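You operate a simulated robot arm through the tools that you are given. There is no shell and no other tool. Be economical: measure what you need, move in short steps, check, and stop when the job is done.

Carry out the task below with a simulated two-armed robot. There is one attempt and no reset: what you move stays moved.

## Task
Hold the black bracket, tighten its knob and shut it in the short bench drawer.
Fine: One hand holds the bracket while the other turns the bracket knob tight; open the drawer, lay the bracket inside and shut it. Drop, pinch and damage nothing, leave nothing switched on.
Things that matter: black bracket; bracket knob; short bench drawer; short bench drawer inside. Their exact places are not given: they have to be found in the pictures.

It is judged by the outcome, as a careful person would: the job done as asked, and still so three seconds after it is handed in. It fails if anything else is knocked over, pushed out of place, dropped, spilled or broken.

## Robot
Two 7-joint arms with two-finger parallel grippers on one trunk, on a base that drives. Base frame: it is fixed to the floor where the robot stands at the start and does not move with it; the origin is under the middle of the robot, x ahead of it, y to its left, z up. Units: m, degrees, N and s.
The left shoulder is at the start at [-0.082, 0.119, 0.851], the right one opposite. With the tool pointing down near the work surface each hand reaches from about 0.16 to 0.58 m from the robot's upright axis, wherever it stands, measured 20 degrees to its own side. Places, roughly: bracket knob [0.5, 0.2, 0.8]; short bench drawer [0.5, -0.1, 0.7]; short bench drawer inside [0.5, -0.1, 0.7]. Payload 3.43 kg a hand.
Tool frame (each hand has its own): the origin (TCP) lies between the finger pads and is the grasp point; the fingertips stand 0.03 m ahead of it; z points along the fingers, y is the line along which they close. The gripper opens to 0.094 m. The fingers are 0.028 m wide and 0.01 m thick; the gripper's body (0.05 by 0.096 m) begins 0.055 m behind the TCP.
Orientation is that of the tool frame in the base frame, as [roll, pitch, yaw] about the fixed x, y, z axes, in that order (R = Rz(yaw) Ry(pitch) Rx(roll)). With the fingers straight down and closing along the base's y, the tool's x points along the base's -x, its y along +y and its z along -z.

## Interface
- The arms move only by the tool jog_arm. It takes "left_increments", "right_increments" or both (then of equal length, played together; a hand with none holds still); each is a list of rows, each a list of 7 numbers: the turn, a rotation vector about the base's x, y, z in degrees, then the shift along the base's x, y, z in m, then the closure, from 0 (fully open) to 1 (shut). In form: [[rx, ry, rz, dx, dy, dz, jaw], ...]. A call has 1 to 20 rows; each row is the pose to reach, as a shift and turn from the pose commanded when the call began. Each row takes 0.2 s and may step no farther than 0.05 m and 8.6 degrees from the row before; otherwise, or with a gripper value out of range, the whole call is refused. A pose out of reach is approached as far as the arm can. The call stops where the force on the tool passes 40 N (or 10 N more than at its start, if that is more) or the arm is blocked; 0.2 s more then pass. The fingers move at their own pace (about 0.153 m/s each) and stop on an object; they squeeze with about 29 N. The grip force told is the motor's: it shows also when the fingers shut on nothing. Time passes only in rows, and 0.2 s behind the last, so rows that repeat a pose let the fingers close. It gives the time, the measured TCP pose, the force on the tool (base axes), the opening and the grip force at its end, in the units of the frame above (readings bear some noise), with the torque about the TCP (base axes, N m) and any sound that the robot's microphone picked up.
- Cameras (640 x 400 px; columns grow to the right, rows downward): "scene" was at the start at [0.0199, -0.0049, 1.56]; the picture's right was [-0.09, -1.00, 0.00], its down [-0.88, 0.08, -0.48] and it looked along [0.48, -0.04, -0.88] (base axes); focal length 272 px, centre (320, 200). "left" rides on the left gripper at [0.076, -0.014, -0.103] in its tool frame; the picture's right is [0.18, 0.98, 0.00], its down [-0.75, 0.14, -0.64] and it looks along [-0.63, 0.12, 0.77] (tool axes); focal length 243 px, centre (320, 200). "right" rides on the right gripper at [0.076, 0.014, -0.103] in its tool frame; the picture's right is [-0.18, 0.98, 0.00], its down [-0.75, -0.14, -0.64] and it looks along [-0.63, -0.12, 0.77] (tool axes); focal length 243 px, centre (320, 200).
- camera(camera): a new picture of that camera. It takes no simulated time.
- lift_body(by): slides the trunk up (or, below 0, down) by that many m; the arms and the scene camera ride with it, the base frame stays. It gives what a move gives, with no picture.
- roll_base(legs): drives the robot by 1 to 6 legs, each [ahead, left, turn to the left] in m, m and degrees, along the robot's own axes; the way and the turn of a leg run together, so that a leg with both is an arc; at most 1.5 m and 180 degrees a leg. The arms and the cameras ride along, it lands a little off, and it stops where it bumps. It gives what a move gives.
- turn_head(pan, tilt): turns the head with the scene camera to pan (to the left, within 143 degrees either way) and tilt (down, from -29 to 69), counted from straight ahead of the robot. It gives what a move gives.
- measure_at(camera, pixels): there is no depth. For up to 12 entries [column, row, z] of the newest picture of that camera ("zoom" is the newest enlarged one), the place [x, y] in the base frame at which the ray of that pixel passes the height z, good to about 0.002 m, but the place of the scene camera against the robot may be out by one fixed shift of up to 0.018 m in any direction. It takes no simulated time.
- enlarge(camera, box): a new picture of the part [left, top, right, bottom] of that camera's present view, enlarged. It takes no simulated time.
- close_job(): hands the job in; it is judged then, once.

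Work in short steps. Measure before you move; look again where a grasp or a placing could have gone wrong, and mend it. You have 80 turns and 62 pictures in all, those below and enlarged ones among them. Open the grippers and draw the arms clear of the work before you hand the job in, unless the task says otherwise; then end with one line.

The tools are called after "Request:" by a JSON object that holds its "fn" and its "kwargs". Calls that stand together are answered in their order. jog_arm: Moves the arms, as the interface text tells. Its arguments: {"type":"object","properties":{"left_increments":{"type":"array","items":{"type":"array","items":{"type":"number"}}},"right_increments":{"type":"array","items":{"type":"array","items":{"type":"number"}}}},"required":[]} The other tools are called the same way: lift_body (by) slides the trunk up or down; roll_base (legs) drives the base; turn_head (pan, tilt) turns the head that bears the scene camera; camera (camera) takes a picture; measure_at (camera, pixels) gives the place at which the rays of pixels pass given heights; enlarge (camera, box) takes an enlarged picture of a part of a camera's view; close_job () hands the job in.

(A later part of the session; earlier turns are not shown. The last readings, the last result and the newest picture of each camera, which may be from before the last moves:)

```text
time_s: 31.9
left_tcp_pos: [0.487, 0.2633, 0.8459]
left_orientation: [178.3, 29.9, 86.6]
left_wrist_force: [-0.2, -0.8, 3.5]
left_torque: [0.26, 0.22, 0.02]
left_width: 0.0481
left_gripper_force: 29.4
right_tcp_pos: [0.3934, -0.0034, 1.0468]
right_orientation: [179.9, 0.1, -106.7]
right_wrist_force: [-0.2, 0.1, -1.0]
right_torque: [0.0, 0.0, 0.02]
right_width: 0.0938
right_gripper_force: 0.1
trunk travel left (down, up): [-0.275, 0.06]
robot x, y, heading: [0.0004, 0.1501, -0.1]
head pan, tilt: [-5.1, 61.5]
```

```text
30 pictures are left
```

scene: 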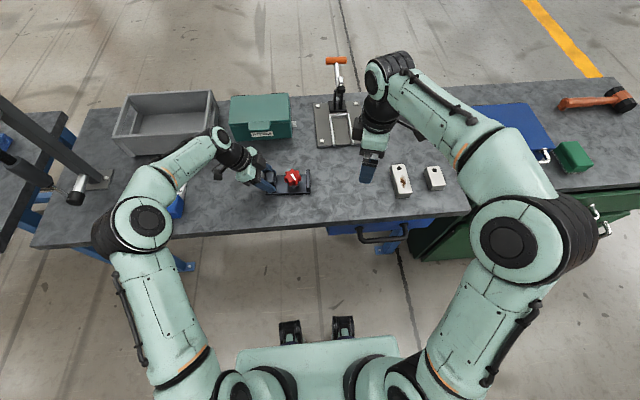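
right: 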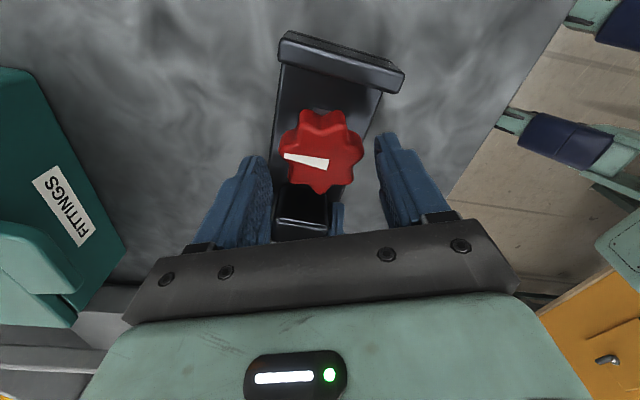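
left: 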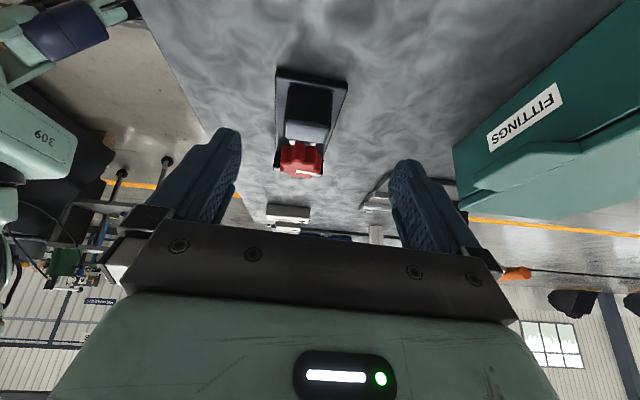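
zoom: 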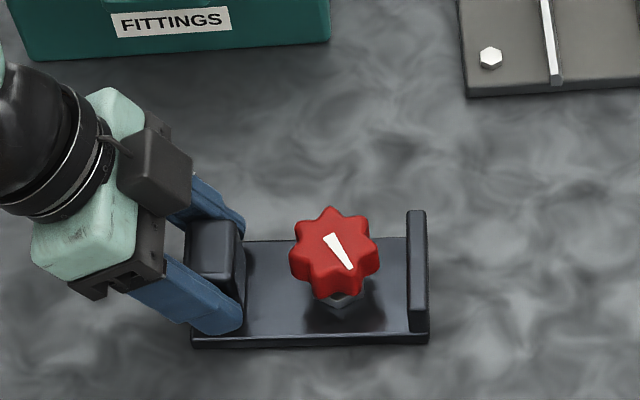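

The knob is turned and the bracket is undisturbed. I release the left hand and back it out along its fingers.

Request:
{"fn": "jog_arm", "kwargs": {"left_increments": [[0, 0, 0, 0, 0, 0, 0.4], [0, 0, 0, 0, 0, 0, 0.0], [0, 0, 0, 0, 0, 0, 0.0], [0, 0, 0, 0, 0.015, 0.026, 0], [0, 0, 0, 0, 0.035, 0.06, 0], [0, 0, 0, 0, 0.055, 0.095, 0], [0, 0, 0, 0, 0.055, 0.13, 0], [0, 0, 0, 0, 0.055, 0.15, 0]]}}

Request:
{"fn": "roll_base", "kwargs": {"legs": [[-0.22, 0, 0], [0, -0.13, 0]]}}

Request:
{"fn": "turn_head", "kwargs": {"pan": 0, "tilt": 50}}

Request:
{"fn": "camera", "kwargs": {"camera": "scene"}}

```text
time_s: 33.8
left_tcp_pos: [0.4862, 0.3182, 0.9973]
left_orientation: [178.2, 29.9, 86.6]
left_wrist_force: [0.3, -0.8, 0.0]
left_torque: [0.01, 0.01, 0.02]
left_width: 0.094
left_gripper_force: 0.0
right_tcp_pos: [0.3939, -0.003, 1.0485]
right_orientation: [-180.0, 0.0, -106.7]
right_wrist_force: [0.2, 0.3, 0.7]
right_torque: [0.03, -0.01, 0.01]
right_width: 0.0939
right_gripper_force: 0.0
trunk travel left (down, up): [-0.275, 0.06]
robot x, y, heading: [0.0006, 0.1483, 0.2]
head pan, tilt: [-5.1, 61.5]
```

```text
time_s: 36.8
left_tcp_pos: [0.2667, 0.1898, 0.996]
left_orientation: [178.2, 29.9, 87.0]
left_wrist_force: [0.3, -0.7, 0.9]
left_torque: [-0.02, -0.02, -0.01]
left_width: 0.094
left_gripper_force: 0.0
right_tcp_pos: [0.178, -0.1304, 1.048]
right_orientation: [180.0, -0.1, -106.4]
right_wrist_force: [-0.3, -0.2, -0.3]
right_torque: [0.0, 0.02, 0.0]
right_width: 0.0941
right_gripper_force: 0.0
trunk travel left (down, up): [-0.275, 0.06]
robot x, y, heading: [-0.2196, 0.0186, 0.5]
head pan, tilt: [-5.1, 61.5]
```

```text
time_s: 37.6
left_tcp_pos: [0.2673, 0.1898, 0.9955]
left_orientation: [178.4, 30.0, 87.0]
left_wrist_force: [0.4, 0.7, 0.1]
left_torque: [-0.02, 0.01, 0.01]
left_width: 0.094
left_gripper_force: 0.1
right_tcp_pos: [0.1763, -0.1317, 1.0468]
right_orientation: [-179.9, -0.1, -106.4]
right_wrist_force: [1.0, -0.6, 0.0]
right_torque: [-0.01, 0.0, -0.06]
right_width: 0.0941
right_gripper_force: 0.1
trunk travel left (down, up): [-0.275, 0.06]
robot x, y, heading: [-0.2164, 0.0201, 0.3]
head pan, tilt: [0.0, 50.0]
```

```text
29 pictures are left
```

scene: 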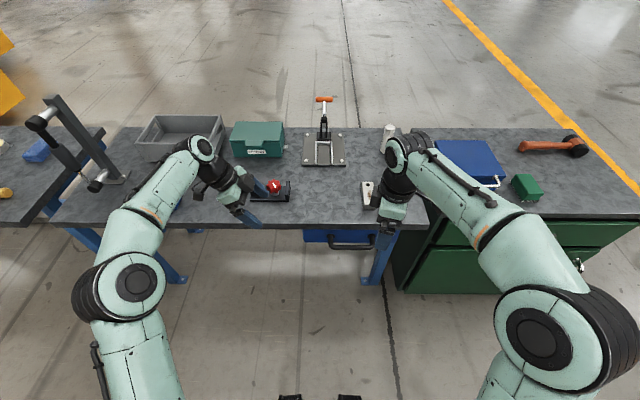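

The base is back and the drawer with its black handle shows at (350,242). I take a close scene view and a right-hand view of the handle.

Request:
{"fn": "enlarge", "kwargs": {"camera": "scene", "box": [290, 200, 418, 280]}}

Request:
{"fn": "camera", "kwargs": {"camera": "right"}}

```text
5.00 times, centred on (354, 240) of scene
```

zoom: 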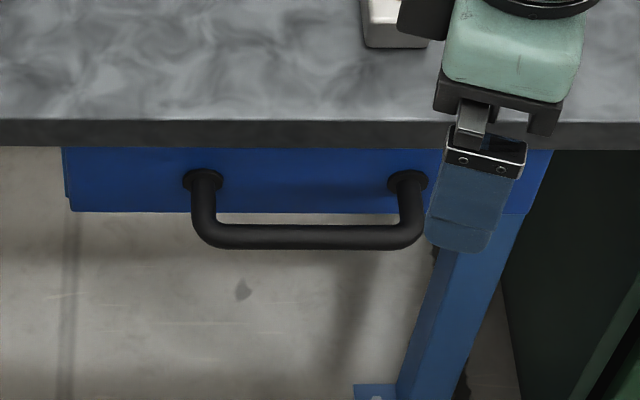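

```text
27 pictures are left
```

right: 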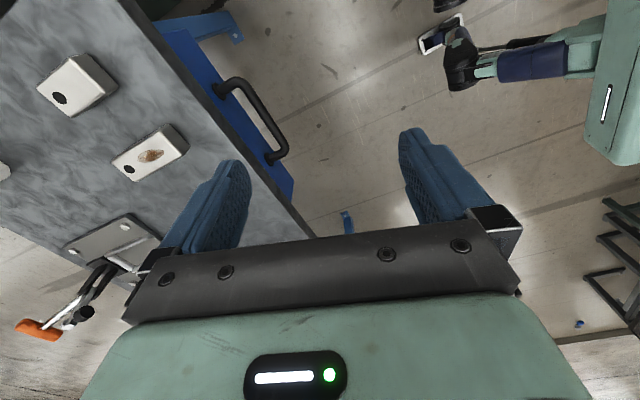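

I measure the handle bar ends and its mounts in both views to triangulate the height.

Request:
{"fn": "measure_at", "kwargs": {"camera": "scene", "pixels": [[332, 247, 0.66], [332, 247, 0.72], [372, 247, 0.66], [372, 247, 0.72], [331, 236, 0.66], [331, 236, 0.72], [371.6, 236.4, 0.72], [303, 242, 0.66], [352, 229.5, 0.77], [352, 224, 0.79]]}}

Request:
{"fn": "measure_at", "kwargs": {"camera": "right", "pixels": [[243, 81, 0.66], [243, 81, 0.72], [286, 150, 0.66], [286, 150, 0.72], [219, 90, 0.66], [219, 90, 0.72], [271, 157, 0.66], [271, 157, 0.72], [292, 200, 0.7], [292, 200, 0.65]]}}

```text
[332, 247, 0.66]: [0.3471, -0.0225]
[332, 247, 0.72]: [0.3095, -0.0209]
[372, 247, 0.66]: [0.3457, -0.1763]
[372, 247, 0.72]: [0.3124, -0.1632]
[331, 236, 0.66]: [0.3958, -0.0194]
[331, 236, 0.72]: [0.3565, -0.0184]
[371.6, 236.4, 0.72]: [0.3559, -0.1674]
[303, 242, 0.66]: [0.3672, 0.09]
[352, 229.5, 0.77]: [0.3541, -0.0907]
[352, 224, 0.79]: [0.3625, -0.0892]
```

```text
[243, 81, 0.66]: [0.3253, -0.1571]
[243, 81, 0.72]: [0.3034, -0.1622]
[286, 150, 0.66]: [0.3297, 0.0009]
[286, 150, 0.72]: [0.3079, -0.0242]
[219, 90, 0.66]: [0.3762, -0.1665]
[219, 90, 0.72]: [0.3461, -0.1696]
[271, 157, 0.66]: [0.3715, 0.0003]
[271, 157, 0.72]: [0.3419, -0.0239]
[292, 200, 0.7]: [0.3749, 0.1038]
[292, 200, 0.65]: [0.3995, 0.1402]
```

The handle bar is at x≈.303, z≈.722, y −.024 to −.163, and the face is at x≈.345. The bench edge overhangs, so I'll grip it horizontally with the fingers pointing +x. I back the base 0.1 m and square the right hand's yaw.

Request:
{"fn": "roll_base", "kwargs": {"legs": [[-0.1, 0, 0]]}}

Request:
{"fn": "jog_arm", "kwargs": {"right_increments": [[0, 0, 8, 0, 0, 0, 0], [0, 0, 16.2, 0, 0, 0, 0]]}}

Request:
{"fn": "jog_arm", "kwargs": {"right_increments": [[0, -8.5, 0, 0, 0, -0.01, 0], [0, -17, 0, 0, 0, -0.03, 0], [0, -25.5, 0, 0, 0, -0.05, 0], [0, -34, 0, 0, 0.005, -0.08, 0], [0, -42.5, 0, 0, 0.01, -0.11, 0], [0, -51, 0, 0, 0.015, -0.14, 0], [0, -59.5, 0, 0, 0.02, -0.17, 0.3], [0, -68, 0, 0, 0.025, -0.2, 0.3], [0, -76.5, 0, 0, 0.03, -0.23, 0.4], [0, -85, 0, 0, 0.035, -0.26, 0.4], [0, -90, 0, 0, 0.038, -0.29, 0.4], [0, -90, 0, 0, 0.038, -0.29, 0.4]]}}

Request:
{"fn": "camera", "kwargs": {"camera": "scene"}}

```text
time_s: 38.7
left_tcp_pos: [0.17, 0.1895, 0.9961]
left_orientation: [178.4, 30.0, 87.0]
left_wrist_force: [0.5, -0.5, 0.6]
left_torque: [-0.02, 0.01, 0.02]
left_width: 0.094
left_gripper_force: 0.0
right_tcp_pos: [0.0809, -0.1314, 1.048]
right_orientation: [180.0, 0.1, -106.2]
right_wrist_force: [0.0, 0.3, -0.2]
right_torque: [-0.01, -0.03, 0.01]
right_width: 0.0942
right_gripper_force: 0.0
trunk travel left (down, up): [-0.275, 0.06]
robot x, y, heading: [-0.316, 0.0165, 0.6]
head pan, tilt: [0.0, 50.0]
```

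```text
time_s: 39.3
left_tcp_pos: [0.1698, 0.1898, 0.9959]
left_orientation: [178.3, 30.0, 86.9]
left_wrist_force: [-0.7, 0.9, -1.1]
left_torque: [0.0, -0.03, 0.0]
left_width: 0.0939
left_gripper_force: 0.1
right_tcp_pos: [0.0802, -0.132, 1.0478]
right_orientation: [-179.9, -0.1, -90.0]
right_wrist_force: [-0.6, 0.2, -0.3]
right_torque: [-0.01, 0.03, 0.01]
right_width: 0.0939
right_gripper_force: 0.1
trunk travel left (down, up): [-0.275, 0.06]
robot x, y, heading: [-0.3119, 0.0162, 0.5]
head pan, tilt: [0.0, 50.0]
```

```text
time_s: 41.9
left_tcp_pos: [0.1689, 0.1899, 0.9968]
left_orientation: [178.3, 30.0, 87.1]
left_wrist_force: [-0.1, -0.1, -0.9]
left_torque: [-0.02, 0.0, -0.01]
left_width: 0.0938
left_gripper_force: 0.0
right_tcp_pos: [0.0803, -0.0924, 0.7557]
right_orientation: [-89.9, 0.0, -89.9]
right_wrist_force: [-0.8, -0.3, 0.1]
right_torque: [0.03, 0.01, -0.01]
right_width: 0.0562
right_gripper_force: 0.0
right hand out of reach, approached as far as the arm can: row 8, 9
trunk travel left (down, up): [-0.275, 0.06]
robot x, y, heading: [-0.3145, 0.0182, 0.3]
head pan, tilt: [0.0, 50.0]
```

```text
26 pictures are left
```

scene: 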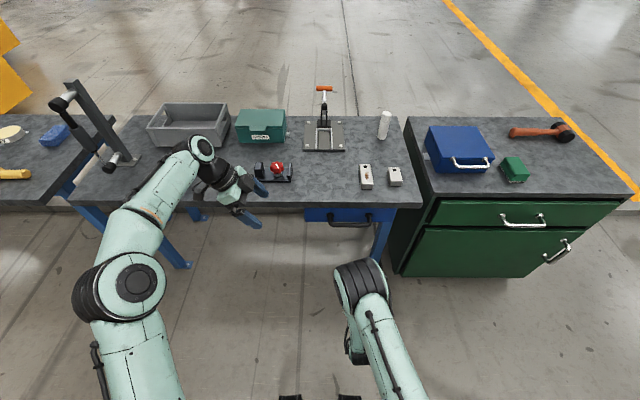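

The hand is now horizontal. I advance to x≈.22 at handle height and look with the right camera.

Request:
{"fn": "jog_arm", "kwargs": {"right_increments": [[0, 0, 0, 0.04, 0, -0.015, 0.4], [0, 0, 0, 0.08, 0, -0.033, 0.4], [0, 0, 0, 0.12, 0, -0.033, 0.4], [0, 0, 0, 0.14, 0, -0.033, 0.4], [0, 0, 0, 0.14, 0, -0.033, 0.4]]}}

Request:
{"fn": "camera", "kwargs": {"camera": "right"}}

Request:
{"fn": "enlarge", "kwargs": {"camera": "scene", "box": [280, 190, 424, 280]}}

```text
time_s: 43.1
left_tcp_pos: [0.1709, 0.1916, 0.9972]
left_orientation: [178.4, 30.0, 87.1]
left_wrist_force: [-0.1, -0.3, -0.4]
left_torque: [-0.04, 0.01, -0.01]
left_width: 0.0939
left_gripper_force: 0.0
right_tcp_pos: [0.2208, -0.0947, 0.7246]
right_orientation: [-90.0, 0.0, -90.1]
right_wrist_force: [-0.4, -0.1, -0.2]
right_torque: [0.02, -0.01, -0.03]
right_width: 0.0565
right_gripper_force: 0.1
trunk travel left (down, up): [-0.275, 0.06]
robot x, y, heading: [-0.3164, 0.019, 0.6]
head pan, tilt: [0.0, 50.0]
```

```text
25 pictures are left
```

right: 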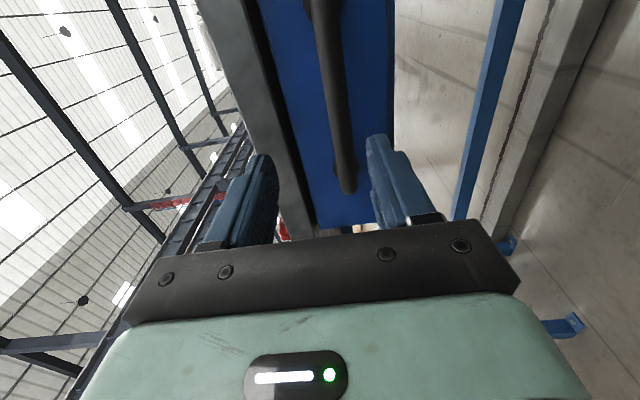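

```text
4.44 times, centred on (352, 235) of scene
```

zoom: 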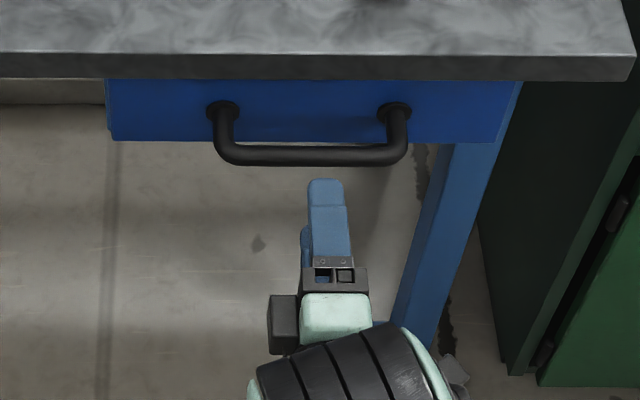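

From the right view the bar lies about 13 mm below the finger axis, so z≈.711. I lower 12 mm and advance until the bar is between the pads.

Request:
{"fn": "jog_arm", "kwargs": {"right_increments": [[0, 0, 0, 0.02, 0, -0.012, 0.4], [0, 0, 0, 0.04, 0, -0.012, 0.4], [0, 0, 0, 0.06, 0, -0.012, 0.4], [0, 0, 0, 0.08, 0, -0.012, 0.4], [0, 0, 0, 0.08, 0, -0.012, 0.4]]}}

Request:
{"fn": "enlarge", "kwargs": {"camera": "right", "box": [200, 0, 440, 150]}}

```text
time_s: 44.3
left_tcp_pos: [0.17, 0.1892, 0.996]
left_orientation: [178.2, 30.1, 87.0]
left_wrist_force: [0.2, 0.3, -1.0]
left_torque: [-0.06, 0.02, 0.01]
left_width: 0.0939
left_gripper_force: 0.1
right_tcp_pos: [0.2995, -0.0938, 0.7122]
right_orientation: [-89.9, 0.0, -90.1]
right_wrist_force: [0.0, -0.4, 1.3]
right_torque: [0.01, -0.01, -0.01]
right_width: 0.0564
right_gripper_force: 0.1
trunk travel left (down, up): [-0.275, 0.06]
robot x, y, heading: [-0.3124, 0.0144, 0.4]
head pan, tilt: [0.0, 50.0]
```

```text
2.67 times, centred on (320, 75) of right
```

zoom: 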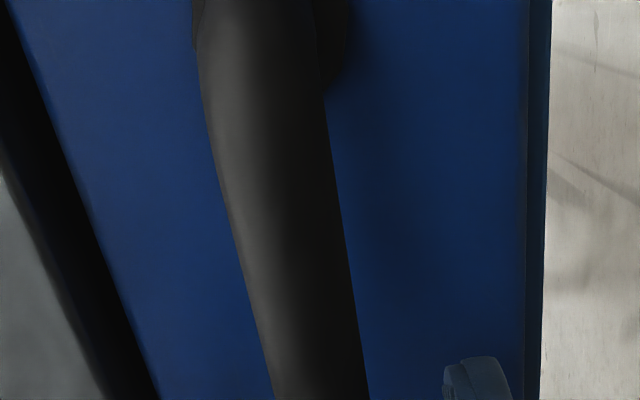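

No contact yet, and the bar runs centrally between the fingers. I close on the handle.

Request:
{"fn": "jog_arm", "kwargs": {"right_increments": [[0, 0, 0, 0, 0, 0, 0.7], [0, 0, 0, 0, 0, 0, 1], [0, 0, 0, 0, 0, 0, 1]]}}

```text
time_s: 45.1
left_tcp_pos: [0.1698, 0.1897, 0.9954]
left_orientation: [178.4, 30.1, 87.0]
left_wrist_force: [0.3, -0.6, 0.2]
left_torque: [0.04, 0.01, -0.02]
left_width: 0.0939
left_gripper_force: 0.1
right_tcp_pos: [0.2985, -0.0943, 0.7078]
right_orientation: [-90.5, 0.1, -89.9]
right_wrist_force: [-5.4, 0.9, -16.1]
right_torque: [-0.35, 0.12, -0.13]
right_width: 0.0177
right_gripper_force: 44.8
trunk travel left (down, up): [-0.275, 0.06]
robot x, y, heading: [-0.3159, 0.0181, 0.5]
head pan, tilt: [0.0, 50.0]
```

The bar is gripped at 17.7 mm, with a slight vertical load that I relieve by 4 mm downward. I pull the drawer out gently.

Request:
{"fn": "jog_arm", "kwargs": {"right_increments": [[0, 0, 0, 0, 0, -0.004, 1], [0, 0, 0, -0.015, 0, -0.004, 1], [0, 0, 0, -0.03, 0, -0.004, 1], [0, 0, 0, -0.045, 0, -0.004, 1], [0, 0, 0, -0.06, 0, -0.004, 1], [0, 0, 0, -0.075, 0, -0.004, 1], [0, 0, 0, -0.09, 0, -0.004, 1], [0, 0, 0, -0.105, 0, -0.004, 1], [0, 0, 0, -0.12, 0, -0.004, 1], [0, 0, 0, -0.135, 0, -0.004, 1], [0, 0, 0, -0.15, 0, -0.004, 1], [0, 0, 0, -0.165, 0, -0.004, 1], [0, 0, 0, -0.18, 0, -0.004, 1], [0, 0, 0, -0.18, 0, -0.004, 1]]}}

Request:
{"fn": "camera", "kwargs": {"camera": "scene"}}

```text
time_s: 48.1
left_tcp_pos: [0.1713, 0.1893, 0.9959]
left_orientation: [178.5, 29.9, 87.0]
left_wrist_force: [-0.1, -0.9, -0.3]
left_torque: [-0.05, 0.01, 0.01]
left_width: 0.0939
left_gripper_force: 0.0
right_tcp_pos: [0.1201, -0.0944, 0.7086]
right_orientation: [-90.1, 0.1, -90.1]
right_wrist_force: [1.2, -7.0, -6.2]
right_torque: [-0.19, 0.04, 0.93]
right_width: 0.0177
right_gripper_force: 45.2
trunk travel left (down, up): [-0.275, 0.06]
robot x, y, heading: [-0.3162, 0.0151, 0.3]
head pan, tilt: [0.0, 50.0]
```

```text
22 pictures are left
```

scene: 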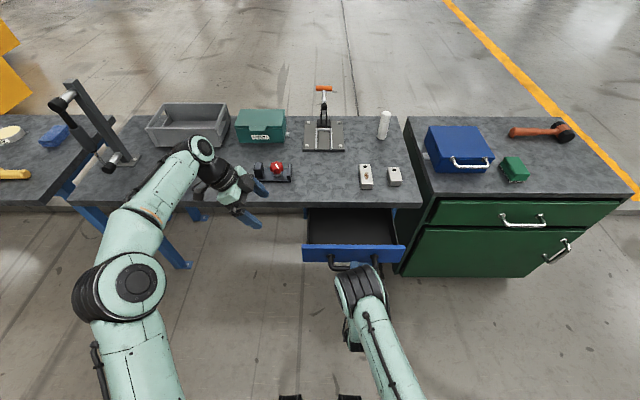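

The drawer slid out 18 cm and looks empty. I enlarge and measure its inside.

Request:
{"fn": "enlarge", "kwargs": {"camera": "scene", "box": [280, 190, 424, 280]}}

Request:
{"fn": "measure_at", "kwargs": {"camera": "scene", "pixels": [[303, 246, 0.74], [405, 244, 0.74], [303, 246, 0.75], [405, 244, 0.75], [303, 262, 0.67], [404, 264, 0.67], [350, 243, 0.68], [350, 243, 0.74]]}}

```text
4.44 times, centred on (352, 235) of scene
```

zoom: 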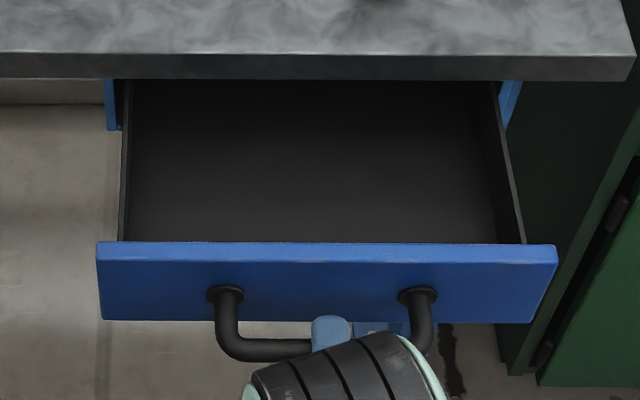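

```text
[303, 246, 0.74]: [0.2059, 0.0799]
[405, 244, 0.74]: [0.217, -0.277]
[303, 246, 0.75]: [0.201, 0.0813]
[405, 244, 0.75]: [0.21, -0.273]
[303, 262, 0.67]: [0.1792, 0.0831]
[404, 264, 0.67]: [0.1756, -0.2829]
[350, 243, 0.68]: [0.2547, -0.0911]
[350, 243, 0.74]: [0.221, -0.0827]
```

The inside spans roughly y −.26..+.07, with 16 cm of clear depth in front of the bench edge. I release the handle and park the right hand, still horizontal, back, up and to the right.

Request:
{"fn": "jog_arm", "kwargs": {"right_increments": [[0, 0, 0, 0, 0, 0, 0.4], [0, 0, 0, 0, 0, 0, 0.4], [0, 0, 0, -0.03, 0, 0, 0.4], [0, 0, 0, -0.06, 0, 0, 0.4], [0, 0, 0, -0.09, -0.02, 0.02, 0.4], [0, 0, 0, -0.12, -0.05, 0.05, 0.4], [0, 0, 0, -0.14, -0.08, 0.08, 0.4], [0, 0, 0, -0.15, -0.11, 0.11, 0.4], [0, 0, 0, -0.16, -0.14, 0.14, 0.4], [0, 0, 0, -0.16, -0.17, 0.17, 0.4], [0, 0, 0, -0.16, -0.2, 0.2, 0.4], [0, 0, 0, -0.16, -0.22, 0.22, 0.4]]}}

```text
refused: row 6 steps farther than a row can; nothing moved
```

One step exceeded 5 cm; I retry with shorter steps.

Request:
{"fn": "jog_arm", "kwargs": {"right_increments": [[0, 0, 0, 0, 0, 0, 0.4], [0, 0, 0, 0, 0, 0, 0.4], [0, 0, 0, -0.03, 0, 0, 0.4], [0, 0, 0, -0.06, 0, 0, 0.4], [0, 0, 0, -0.09, -0.01, 0.01, 0.4], [0, 0, 0, -0.11, -0.03, 0.03, 0.4], [0, 0, 0, -0.13, -0.05, 0.05, 0.4], [0, 0, 0, -0.14, -0.08, 0.08, 0.4], [0, 0, 0, -0.15, -0.11, 0.11, 0.4], [0, 0, 0, -0.16, -0.14, 0.14, 0.4], [0, 0, 0, -0.16, -0.17, 0.17, 0.4], [0, 0, 0, -0.16, -0.2, 0.2, 0.4], [0, 0, 0, -0.16, -0.22, 0.22, 0.4]]}}

Request:
{"fn": "camera", "kwargs": {"camera": "scene"}}

```text
time_s: 50.9
left_tcp_pos: [0.1694, 0.1901, 0.9964]
left_orientation: [178.3, 30.0, 87.0]
left_wrist_force: [0.0, 0.1, 0.1]
left_torque: [0.01, 0.02, 0.03]
left_width: 0.0943
left_gripper_force: 0.1
right_tcp_pos: [0.023, -0.2968, 0.897]
right_orientation: [-90.0, 0.0, -90.2]
right_wrist_force: [-0.9, -0.2, -0.1]
right_torque: [0.04, 0.02, -0.04]
right_width: 0.0563
right_gripper_force: 0.0
right hand out of reach, approached as far as the arm can: row 9, 10, 11, 12, 13
trunk travel left (down, up): [-0.275, 0.06]
robot x, y, heading: [-0.3138, 0.0144, 0.3]
head pan, tilt: [0.0, 50.0]
```

```text
20 pictures are left
```

scene: 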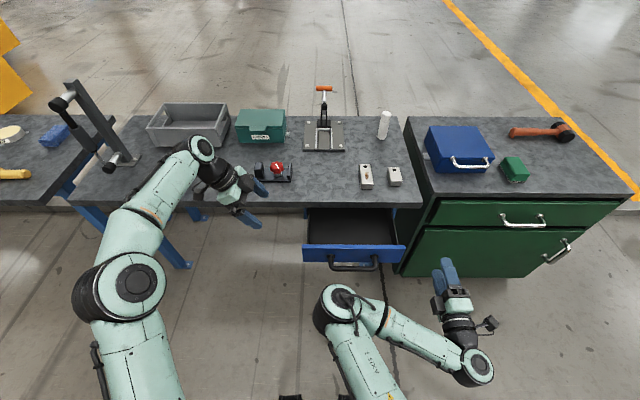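

The right elbow sticks forward in this pose. Before driving in, I turn the right hand back to fingers-down, which tucks the arm as it was earlier.

Request:
{"fn": "jog_arm", "kwargs": {"right_increments": [[0, 0, 0, 0.03, 0.02, 0.02, 0], [0, 8.5, 0, 0.05, 0.03, 0.04, 0], [0, 17, 0, 0.06, 0.04, 0.06, 0], [0, 25.5, 0, 0.07, 0.05, 0.07, 0], [0, 34, 0, 0.08, 0.06, 0.08, 0], [0, 42.5, 0, 0.09, 0.07, 0.09, 0], [0, 51, 0, 0.1, 0.08, 0.1, 0], [0, 59.5, 0, 0.1, 0.09, 0.11, 0], [0, 68, 0, 0.1, 0.1, 0.12, 0], [0, 76.5, 0, 0.1, 0.1, 0.12, 0], [0, 85, 0, 0.1, 0.1, 0.12, 0], [0, 90, 0, 0.1, 0.1, 0.12, 0], [0, 90, 0, 0.1, 0.1, 0.12, 0]]}}

Request:
{"fn": "camera", "kwargs": {"camera": "scene"}}

```text
time_s: 52.8
left_tcp_pos: [0.1703, 0.1891, 0.9967]
left_orientation: [178.3, 30.0, 87.0]
left_wrist_force: [0.1, -0.2, -0.8]
left_torque: [-0.03, 0.02, 0.02]
left_width: 0.094
left_gripper_force: 0.0
right_tcp_pos: [-0.102, -0.1733, 0.6358]
right_orientation: [-135.2, -2.0, -100.3]
right_wrist_force: [-0.7, 0.0, 0.2]
right_torque: [-0.05, -0.03, -0.02]
right_width: 0.094
right_gripper_force: 0.0
right hand out of reach, approached as far as the arm can: row 1, 2, 3, 4, 5, 6, 7, 8, 9
trunk travel left (down, up): [-0.275, 0.06]
robot x, y, heading: [-0.3113, 0.0148, 0.9]
head pan, tilt: [0.0, 50.0]
stopped in row 9 (right hand): the arm was blocked; the commanded pose is now the measured one
```

```text
19 pictures are left
```

scene: 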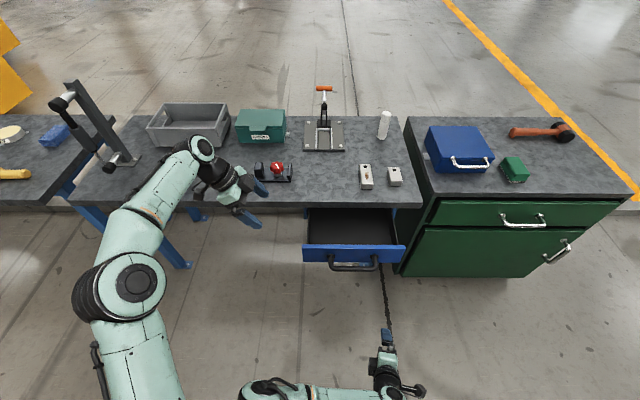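

The arm folded low and was blocked. I move it forward and up in small steps to unfold, staying clear of the drawer handle at x≈.11.

Request:
{"fn": "jog_arm", "kwargs": {"right_increments": [[0, 0, 0, 0.03, -0.01, 0.0, 0], [0, 0, 0, 0.06, -0.02, 0.01, 0], [0, 0, 0, 0.09, -0.02, 0.03, 0], [0, 0, 0, 0.11, -0.02, 0.06, 0], [0, 0, 0, 0.12, -0.02, 0.1, 0], [0, 0, 0, 0.12, -0.02, 0.14, 0], [0, 0, 0, 0.12, -0.02, 0.18, 0], [0, 0, 0, 0.12, -0.02, 0.22, 0], [0, 0, 0, 0.13, -0.02, 0.26, 0], [0, 0, 0, 0.14, -0.02, 0.3, 0], [0, 0, 0, 0.15, -0.02, 0.34, 0], [0, 0, 0, 0.16, -0.02, 0.38, 0]]}}

```text
time_s: 55.4
left_tcp_pos: [0.1703, 0.1901, 0.9958]
left_orientation: [178.5, 30.1, 87.0]
left_wrist_force: [1.0, 0.0, 0.1]
left_torque: [-0.01, 0.06, -0.01]
left_width: 0.0936
left_gripper_force: 0.0
right_tcp_pos: [0.0574, -0.182, 0.9966]
right_orientation: [-137.6, -4.4, -98.9]
right_wrist_force: [-1.1, -2.0, 7.2]
right_torque: [0.22, 0.24, 0.12]
right_width: 0.0943
right_gripper_force: 0.1
right hand out of reach, approached as far as the arm can: row 1, 2, 3, 4, 5, 6, 7, 8
trunk travel left (down, up): [-0.275, 0.06]
robot x, y, heading: [-0.3096, 0.0199, 0.3]
head pan, tilt: [0.0, 50.0]
```

It is unfolded. I finish turning to fingers-down near the earlier good pose.

Request:
{"fn": "jog_arm", "kwargs": {"right_increments": [[0, 8, 0, 0.01, 0, 0.01, 0], [0, 16, 0, 0.02, 0, 0.02, 0], [0, 24, 0, 0.02, 0, 0.03, 0], [0, 32, 0, 0.02, 0, 0.04, 0], [0, 40, 0, 0.02, 0, 0.05, 0], [0, 43, 0, 0.02, 0, 0.05, 0], [0, 43, 0, 0.02, 0, 0.05, 0]]}}

Request:
{"fn": "camera", "kwargs": {"camera": "scene"}}

```text
time_s: 57.0
left_tcp_pos: [0.1696, 0.19, 0.9962]
left_orientation: [178.4, 30.1, 87.1]
left_wrist_force: [0.1, 0.3, 0.0]
left_torque: [0.01, 0.0, 0.02]
left_width: 0.0939
left_gripper_force: 0.0
right_tcp_pos: [0.0758, -0.1948, 1.0651]
right_orientation: [-178.1, -8.6, -96.0]
right_wrist_force: [0.6, 0.9, -0.4]
right_torque: [-0.01, 0.0, 0.03]
right_width: 0.0941
right_gripper_force: 0.2
trunk travel left (down, up): [-0.275, 0.06]
robot x, y, heading: [-0.3131, 0.0136, 0.4]
head pan, tilt: [0.0, 50.0]
```

```text
18 pictures are left
```

scene: 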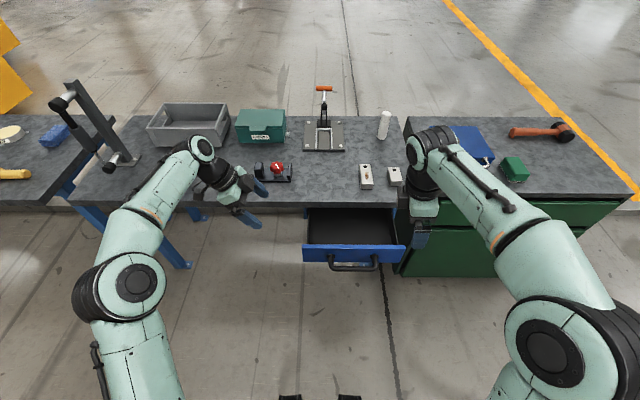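

The arms look tucked and the drawer is still open. I drive left and forward to fetch the bracket.

Request:
{"fn": "roll_base", "kwargs": {"legs": [[0, 0.11, 0], [0.27, 0, 0]]}}

Request:
{"fn": "camera", "kwargs": {"camera": "left"}}

```text
time_s: 60.1
left_tcp_pos: [0.4356, 0.2988, 0.9962]
left_orientation: [178.4, 29.9, 86.5]
left_wrist_force: [0.0, 0.6, 0.1]
left_torque: [0.02, 0.02, 0.01]
left_width: 0.0938
left_gripper_force: 0.0
right_tcp_pos: [0.3395, -0.0843, 1.0666]
right_orientation: [-178.1, -8.6, -96.6]
right_wrist_force: [0.2, 0.3, 0.5]
right_torque: [0.0, -0.01, 0.03]
right_width: 0.0938
right_gripper_force: 0.1
trunk travel left (down, up): [-0.275, 0.06]
robot x, y, heading: [-0.048, 0.1331, 0.1]
head pan, tilt: [0.0, 50.0]
```

```text
17 pictures are left
```

left: 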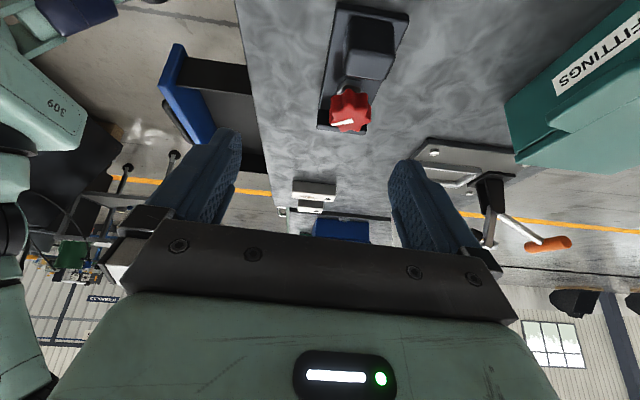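

I return the left hand to the earlier grasp pose (.487,.262,.845) along the same approach line and close on the block.

Request:
{"fn": "jog_arm", "kwargs": {"left_increments": [[0, 0, 0, 0.025, 0.01, -0.01, 0], [0, 0, 0, 0.0514, 0.0195, -0.03, 0], [0, 0, 0, 0.0514, 0.0195, -0.055, 0], [0, 0, 0, 0.0514, 0.001, -0.087, 0], [0, 0, 0, 0.0514, -0.018, -0.119, 0], [0, 0, 0, 0.0514, -0.0365, -0.151, 0], [0, 0, 0, 0.0514, -0.0365, -0.151, 0], [0, 0, 0, 0.0514, -0.0365, -0.151, 0.4], [0, 0, 0, 0.0514, -0.0365, -0.151, 1], [0, 0, 0, 0.0514, -0.0365, -0.151, 1]]}}

Request:
{"fn": "camera", "kwargs": {"camera": "scene"}}

```text
time_s: 62.4
left_tcp_pos: [0.4875, 0.2612, 0.845]
left_orientation: [178.2, 30.1, 86.7]
left_wrist_force: [0.0, -2.0, 9.1]
left_torque: [-0.1, 0.45, 0.19]
left_width: 0.0483
left_gripper_force: 29.5
left hand out of reach, approached as far as the arm can: row 2
right_tcp_pos: [0.338, -0.0849, 1.0671]
right_orientation: [-178.0, -8.7, -96.6]
right_wrist_force: [-0.6, 0.2, -0.5]
right_torque: [-0.02, 0.03, 0.04]
right_width: 0.0941
right_gripper_force: 0.0
trunk travel left (down, up): [-0.275, 0.06]
robot x, y, heading: [-0.0521, 0.1287, 0.1]
head pan, tilt: [0.0, 50.0]
```

```text
16 pictures are left
```

scene: 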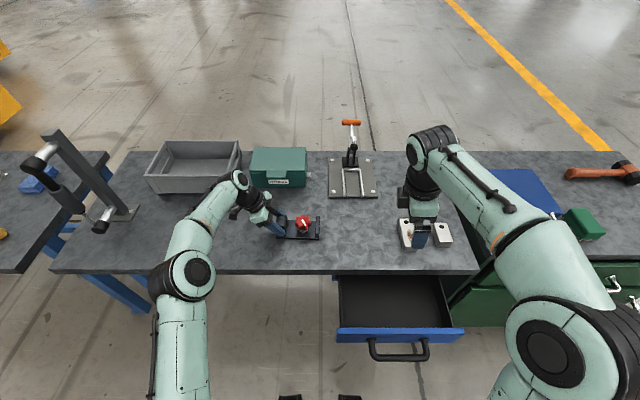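

The bracket is gripped again. I lift it 11 cm slowly and check that the grip holds.

Request:
{"fn": "jog_arm", "kwargs": {"left_increments": [[0, 0, 0, 0, 0, 0.01, 1], [0, 0, 0, 0, 0, 0.025, 1], [0, 0, 0, -0.005, 0, 0.045, 1], [0, 0, 0, -0.02, 0, 0.065, 1], [0, 0, 0, -0.035, 0, 0.085, 1], [0, 0, 0, -0.045, 0, 0.11, 1], [0, 0, 0, -0.045, 0, 0.11, 1]]}}

Request:
{"fn": "camera", "kwargs": {"camera": "left"}}

Request:
{"fn": "enlarge", "kwargs": {"camera": "scene", "box": [220, 170, 364, 260]}}

```text
time_s: 64.0
left_tcp_pos: [0.4437, 0.2623, 0.9544]
left_orientation: [178.3, 30.0, 86.7]
left_wrist_force: [-0.3, -1.0, -2.8]
left_torque: [0.2, 0.01, 0.01]
left_width: 0.0437
left_gripper_force: 28.6
right_tcp_pos: [0.3399, -0.0838, 1.0665]
right_orientation: [-178.1, -8.6, -96.5]
right_wrist_force: [-0.2, -0.8, 0.1]
right_torque: [-0.03, -0.02, -0.03]
right_width: 0.0938
right_gripper_force: 0.0
trunk travel left (down, up): [-0.275, 0.06]
robot x, y, heading: [-0.0506, 0.1314, 0.3]
head pan, tilt: [0.0, 50.0]
```

```text
15 pictures are left
```

left: 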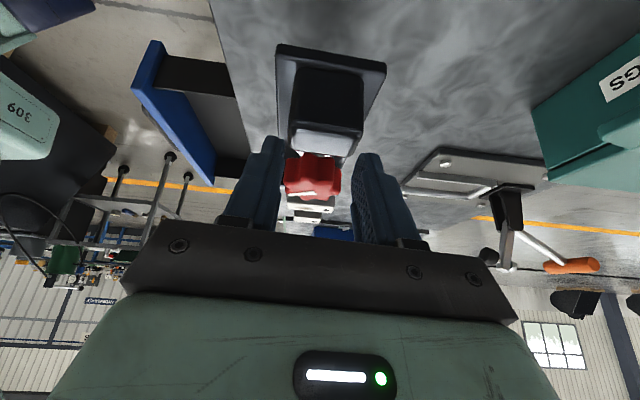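

```text
4.44 times, centred on (292, 215) of scene
```

zoom: 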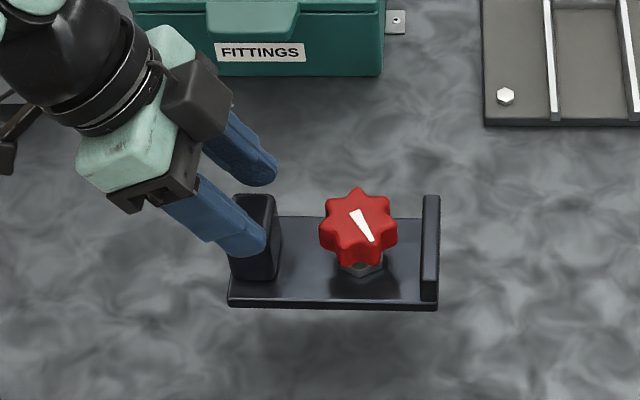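

The bracket is off the bench, but the width fell to 43.7 mm and the fingers look higher on the block. I look closely at the grip from the left camera.

Request:
{"fn": "enlarge", "kwargs": {"camera": "left", "box": [216, 30, 424, 160]}}

```text
3.08 times, centred on (320, 95) of left
```

zoom: 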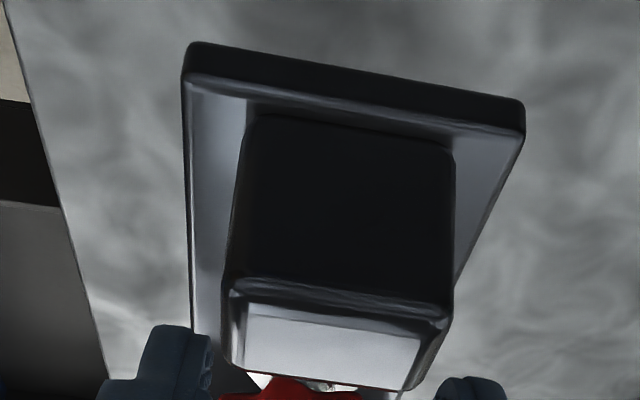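

The tips seem to hold only the block's top edge, meaning it slipped about 3 cm while lifting. I lower it slowly and straight down onto the clear bench to regrip deeper, watching the force.

Request:
{"fn": "jog_arm", "kwargs": {"left_increments": [[0, 0, 0, 0, 0, -0.008, 1], [0, 0, 0, 0, 0, -0.018, 1], [0, 0, 0, 0, 0, -0.028, 1], [0, 0, 0, 0, 0, -0.038, 1], [0, 0, 0, 0, 0, -0.046, 1], [0, 0, 0, 0, 0, -0.052, 1], [0, 0, 0, 0, 0, -0.055, 1]]}}

Request:
{"fn": "enlarge", "kwargs": {"camera": "scene", "box": [220, 170, 364, 260]}}

```text
time_s: 65.5
left_tcp_pos: [0.443, 0.2634, 0.9007]
left_orientation: [178.2, 30.0, 86.6]
left_wrist_force: [0.1, 0.8, -3.2]
left_torque: [0.22, 0.0, -0.01]
left_width: 0.0435
left_gripper_force: 28.7
right_tcp_pos: [0.3388, -0.0834, 1.0656]
right_orientation: [-178.0, -8.5, -96.5]
right_wrist_force: [0.2, -0.2, 0.1]
right_torque: [0.0, -0.02, 0.01]
right_width: 0.0939
right_gripper_force: 0.0
trunk travel left (down, up): [-0.275, 0.06]
robot x, y, heading: [-0.0516, 0.1315, -0.0]
head pan, tilt: [0.0, 50.0]
```

```text
4.44 times, centred on (292, 215) of scene
```

zoom: 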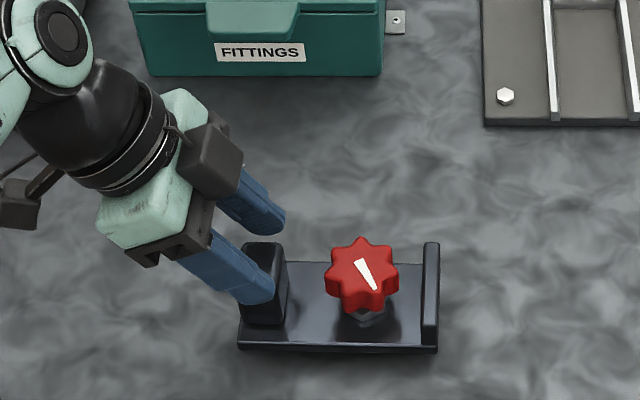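

The bracket is still held (fz −3.2 N, steady width), and the near finger covers about half of the block face, so the grip has settled. I lift 4 cm again and check that the width stays stable before driving.

Request:
{"fn": "jog_arm", "kwargs": {"left_increments": [[0, 0, 0, 0, 0, 0.01, 1], [0, 0, 0, 0, 0, 0.02, 1], [0, 0, 0, 0, 0, 0.03, 1], [0, 0, 0, 0, 0, 0.04, 1], [0, 0, 0, 0, 0, 0.04, 1], [0, 0, 0, 0, 0, 0.04, 1]]}}

Request:
{"fn": "roll_base", "kwargs": {"legs": [[-0.1, 0, 0]]}}

Request:
{"fn": "enlarge", "kwargs": {"camera": "left", "box": [216, 30, 424, 160]}}

```text
time_s: 67.0
left_tcp_pos: [0.4426, 0.2624, 0.9401]
left_orientation: [178.3, 30.0, 86.6]
left_wrist_force: [-0.5, 0.3, -3.3]
left_torque: [0.2, 0.02, 0.02]
left_width: 0.0436
left_gripper_force: 29.0
right_tcp_pos: [0.3384, -0.0843, 1.0657]
right_orientation: [-178.1, -8.6, -96.6]
right_wrist_force: [0.0, 0.0, -0.2]
right_torque: [-0.02, 0.02, 0.01]
right_width: 0.094
right_gripper_force: 0.1
trunk travel left (down, up): [-0.275, 0.06]
robot x, y, heading: [-0.0501, 0.1287, 0.1]
head pan, tilt: [0.0, 50.0]
```

```text
time_s: 68.1
left_tcp_pos: [0.3447, 0.2619, 0.9398]
left_orientation: [178.3, 30.0, 86.6]
left_wrist_force: [-0.2, 0.1, -3.9]
left_torque: [0.22, -0.05, -0.01]
left_width: 0.0435
left_gripper_force: 29.2
right_tcp_pos: [0.2419, -0.084, 1.0646]
right_orientation: [-177.9, -8.6, -96.5]
right_wrist_force: [0.0, 0.1, 0.6]
right_torque: [0.01, 0.0, 0.01]
right_width: 0.0942
right_gripper_force: 0.1
trunk travel left (down, up): [-0.275, 0.06]
robot x, y, heading: [-0.1465, 0.1273, -0.3]
head pan, tilt: [0.0, 50.0]
```

```text
3.08 times, centred on (320, 95) of left
```

zoom: 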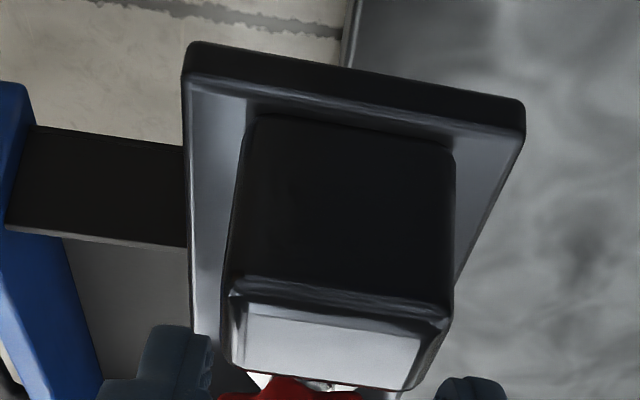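

The grip picture is unchanged after driving, so the hold is stable. I drive right 0.29 m and back 0.07 m to bring the bracket above the open drawer.

Request:
{"fn": "roll_base", "kwargs": {"legs": [[-0.07, 0, 0], [0, -0.15, 0], [0, -0.14, 0]]}}

Request:
{"fn": "camera", "kwargs": {"camera": "scene"}}

Request:
{"fn": "camera", "kwargs": {"camera": "left"}}

```text
time_s: 72.2
left_tcp_pos: [0.2748, -0.0302, 0.9396]
left_orientation: [178.4, 30.0, 86.5]
left_wrist_force: [0.2, 0.0, -4.0]
left_torque: [0.18, 0.02, 0.04]
left_width: 0.0434
left_gripper_force: 28.1
right_tcp_pos: [0.1702, -0.3771, 1.0656]
right_orientation: [-178.1, -8.6, -96.7]
right_wrist_force: [0.8, -0.6, 0.1]
right_torque: [0.0, 0.0, -0.01]
right_width: 0.0941
right_gripper_force: 0.0
trunk travel left (down, up): [-0.275, 0.06]
robot x, y, heading: [-0.2236, -0.1606, -0.1]
head pan, tilt: [0.0, 50.0]
```

```text
10 pictures are left
```

scene: 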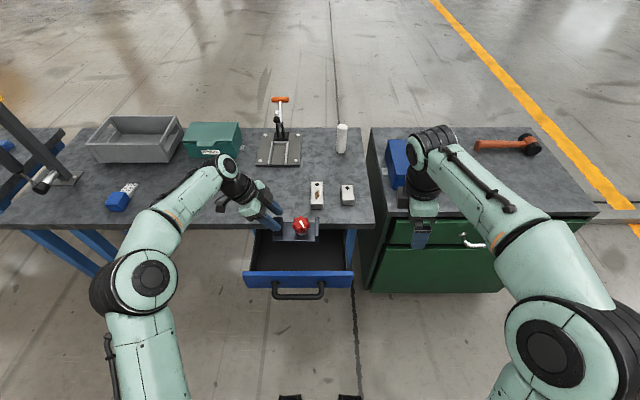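

```text
9 pictures are left
```

left: 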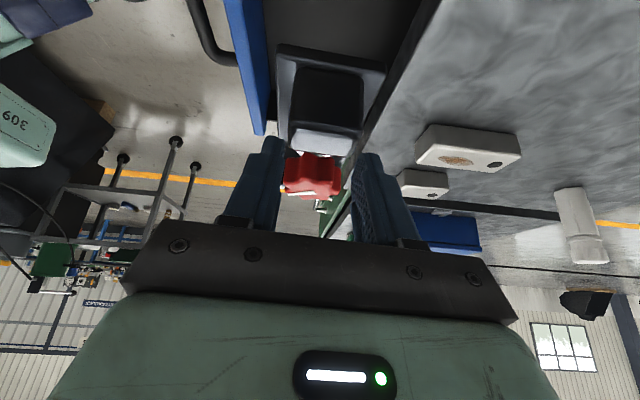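

The bracket hovers above the open drawer. I measure the drawer edges: its inner left at (252,240), inner right at (346,240) and the face top along row 272.

Request:
{"fn": "measure_at", "kwargs": {"camera": "scene", "pixels": [[252, 270, 0.755], [352, 270, 0.755], [300, 270, 0.76], [298, 288, 0.675], [280, 226, 0.795], [278, 240, 0.84], [318, 240, 0.84], [302, 224, 0.89]]}}

Request:
{"fn": "measure_at", "kwargs": {"camera": "left", "pixels": [[240, 30, 0.76], [255, 130, 0.76], [400, 80, 0.795], [370, 140, 0.795]]}}

```text
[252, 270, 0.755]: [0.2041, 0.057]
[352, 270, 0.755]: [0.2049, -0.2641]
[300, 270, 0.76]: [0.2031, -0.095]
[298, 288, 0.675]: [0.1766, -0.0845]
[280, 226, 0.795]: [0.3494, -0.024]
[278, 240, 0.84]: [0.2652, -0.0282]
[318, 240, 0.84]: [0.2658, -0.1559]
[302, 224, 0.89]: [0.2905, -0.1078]
```

```text
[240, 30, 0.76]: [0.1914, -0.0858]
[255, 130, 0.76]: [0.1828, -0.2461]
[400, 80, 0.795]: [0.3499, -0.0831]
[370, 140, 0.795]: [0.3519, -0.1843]
```

There is about 3 cm clearance to both the face (x≈.19) and the bench edge (x≈.35). I lower the bracket to TCP z≈.79.

Request:
{"fn": "jog_arm", "kwargs": {"left_increments": [[0, 0, 0, -0.002, 0, -0.02, 1], [0, 0, 0, -0.002, 0, -0.04, 1], [0, 0, 0, -0.002, 0, -0.06, 1], [0, 0, 0, -0.002, 0, -0.08, 1], [0, 0, 0, -0.002, 0, -0.1, 1], [0, 0, 0, -0.002, 0, -0.12, 1], [0, 0, 0, -0.002, 0, -0.14, 1], [0, 0, 0, -0.002, 0, -0.15, 1], [0, 0, 0, -0.002, 0, -0.15, 1]]}}

Request:
{"fn": "enlarge", "kwargs": {"camera": "scene", "box": [220, 200, 380, 300]}}

```text
time_s: 74.2
left_tcp_pos: [0.2723, -0.0292, 0.789]
left_orientation: [178.4, 29.9, 86.6]
left_wrist_force: [-0.1, -0.3, -3.5]
left_torque: [0.23, 0.03, -0.02]
left_width: 0.0437
left_gripper_force: 29.1
right_tcp_pos: [0.1693, -0.3776, 1.0665]
right_orientation: [-178.0, -8.6, -96.7]
right_wrist_force: [0.5, -0.1, 0.1]
right_torque: [0.04, -0.01, -0.05]
right_width: 0.0941
right_gripper_force: 0.1
trunk travel left (down, up): [-0.275, 0.06]
robot x, y, heading: [-0.2164, -0.1634, -0.1]
head pan, tilt: [0.0, 50.0]
```

```text
4.00 times, centred on (300, 250) of scene
```

zoom: 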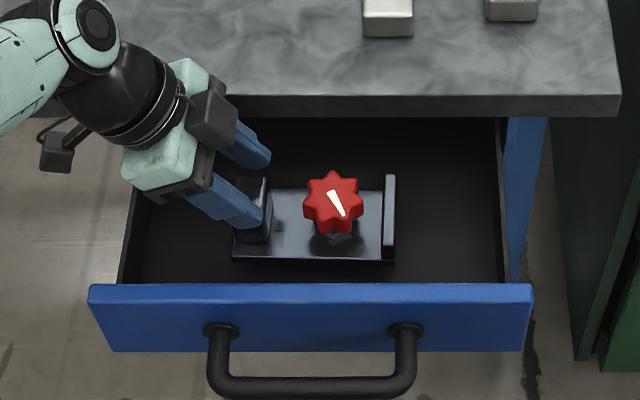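

The bracket fits well inside the walls. I lower it in 5 mm steps, watching for contact.

Request:
{"fn": "jog_arm", "kwargs": {"left_increments": [[0, 0, 0, 0, 0, -0.005, 1], [0, 0, 0, 0, 0, -0.01, 1], [0, 0, 0, 0, 0, -0.015, 1], [0, 0, 0, 0, 0, -0.02, 1]]}}

```text
time_s: 75.2
left_tcp_pos: [0.2732, -0.0293, 0.7691]
left_orientation: [178.2, 30.0, 86.5]
left_wrist_force: [-0.3, 0.3, -3.9]
left_torque: [0.22, 0.0, -0.01]
left_width: 0.0434
left_gripper_force: 28.6
right_tcp_pos: [0.1701, -0.3767, 1.0661]
right_orientation: [-178.1, -8.6, -96.7]
right_wrist_force: [-0.1, -0.3, 0.0]
right_torque: [-0.01, -0.02, 0.04]
right_width: 0.0941
right_gripper_force: 0.1
trunk travel left (down, up): [-0.275, 0.06]
robot x, y, heading: [-0.2213, -0.1597, -0.3]
head pan, tilt: [0.0, 50.0]
```

No contact yet (fz −3.9 N); I continue down.

Request:
{"fn": "jog_arm", "kwargs": {"left_increments": [[0, 0, 0, 0, 0, -0.005, 1], [0, 0, 0, 0, 0, -0.01, 1], [0, 0, 0, 0, 0, -0.012, 1]]}}

```text
time_s: 76.0
left_tcp_pos: [0.2733, -0.0318, 0.7596]
left_orientation: [178.1, 30.1, 86.4]
left_wrist_force: [1.5, 2.0, 18.8]
left_torque: [-0.03, 0.03, 0.17]
left_width: 0.0437
left_gripper_force: 28.8
right_tcp_pos: [0.1697, -0.376, 1.0668]
right_orientation: [-178.0, -8.5, -96.7]
right_wrist_force: [-0.5, 0.2, 0.5]
right_torque: [-0.01, -0.04, 0.01]
right_width: 0.0941
right_gripper_force: 0.2
trunk travel left (down, up): [-0.275, 0.06]
robot x, y, heading: [-0.2244, -0.1613, -0.1]
head pan, tilt: [0.0, 50.0]
```

It touched the floor (18.8 N). I ease up 1.5 mm, open, and back out along the fingers.

Request:
{"fn": "jog_arm", "kwargs": {"left_increments": [[0, 0, 0, 0, 0, 0.0015, 1], [0, 0, 0, 0, 0, 0.0015, 0.4], [0, 0, 0, 0, 0, 0.0015, 0.2], [0, 0, 0, 0, 0, 0.0015, 0.2], [0, 0, 0, 0, 0.008, 0.016, 0.2], [0, 0, 0, 0, 0.018, 0.032, 0.2], [0, 0, 0, 0, 0.028, 0.055, 0.2], [0, 0, 0, 0, 0.038, 0.085, 0.2], [0, 0, 0, 0, 0.045, 0.12, 0], [0, 0, 0, 0, 0.05, 0.16, 0], [0, 0, 0, 0, 0.05, 0.2, 0], [0, 0, 0, 0, 0.05, 0.24, 0]]}}

Request:
{"fn": "enlarge", "kwargs": {"camera": "scene", "box": [220, 200, 380, 300]}}

```text
time_s: 78.5
left_tcp_pos: [0.2706, 0.0213, 0.9972]
left_orientation: [178.4, 30.0, 86.6]
left_wrist_force: [0.7, 0.2, 0.0]
left_torque: [0.01, -0.02, -0.02]
left_width: 0.0938
left_gripper_force: 0.0
right_tcp_pos: [0.1699, -0.3764, 1.066]
right_orientation: [-178.1, -8.6, -96.7]
right_wrist_force: [0.4, 0.4, -0.2]
right_torque: [-0.01, -0.01, 0.0]
right_width: 0.0939
right_gripper_force: 0.0
trunk travel left (down, up): [-0.275, 0.06]
robot x, y, heading: [-0.2187, -0.1631, -0.1]
head pan, tilt: [0.0, 50.0]
```

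```text
4.00 times, centred on (300, 250) of scene
```

zoom: 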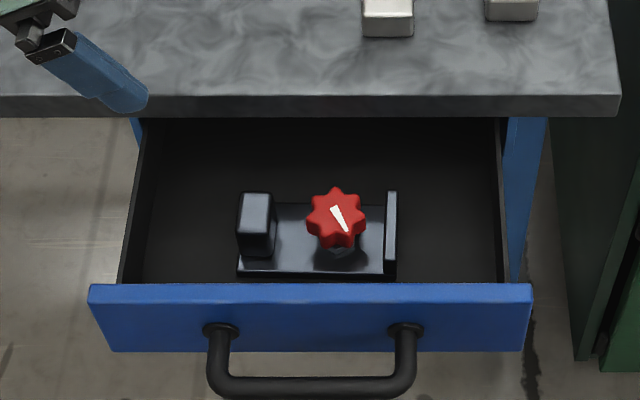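

The bracket lies flat in the drawer. I check the knob-top height against the bench underside before closing.

Request:
{"fn": "measure_at", "kwargs": {"camera": "scene", "pixels": [[304, 254.5, 0.73], [304, 254.5, 0.74], [304, 254.5, 0.75], [304, 254.5, 0.76], [300, 228.5, 0.765], [300, 228.5, 0.755], [300, 224, 0.795], [282, 252, 0.74], [300, 267.5, 0.7], [300, 267.5, 0.69]]}}

```text
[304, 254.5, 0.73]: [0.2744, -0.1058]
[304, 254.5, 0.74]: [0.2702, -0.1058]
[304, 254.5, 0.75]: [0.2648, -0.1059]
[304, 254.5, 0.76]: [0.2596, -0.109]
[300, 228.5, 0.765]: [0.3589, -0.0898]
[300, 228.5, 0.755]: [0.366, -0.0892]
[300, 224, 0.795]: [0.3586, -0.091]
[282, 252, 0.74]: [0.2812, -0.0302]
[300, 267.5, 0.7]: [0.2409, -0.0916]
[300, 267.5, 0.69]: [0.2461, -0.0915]
```

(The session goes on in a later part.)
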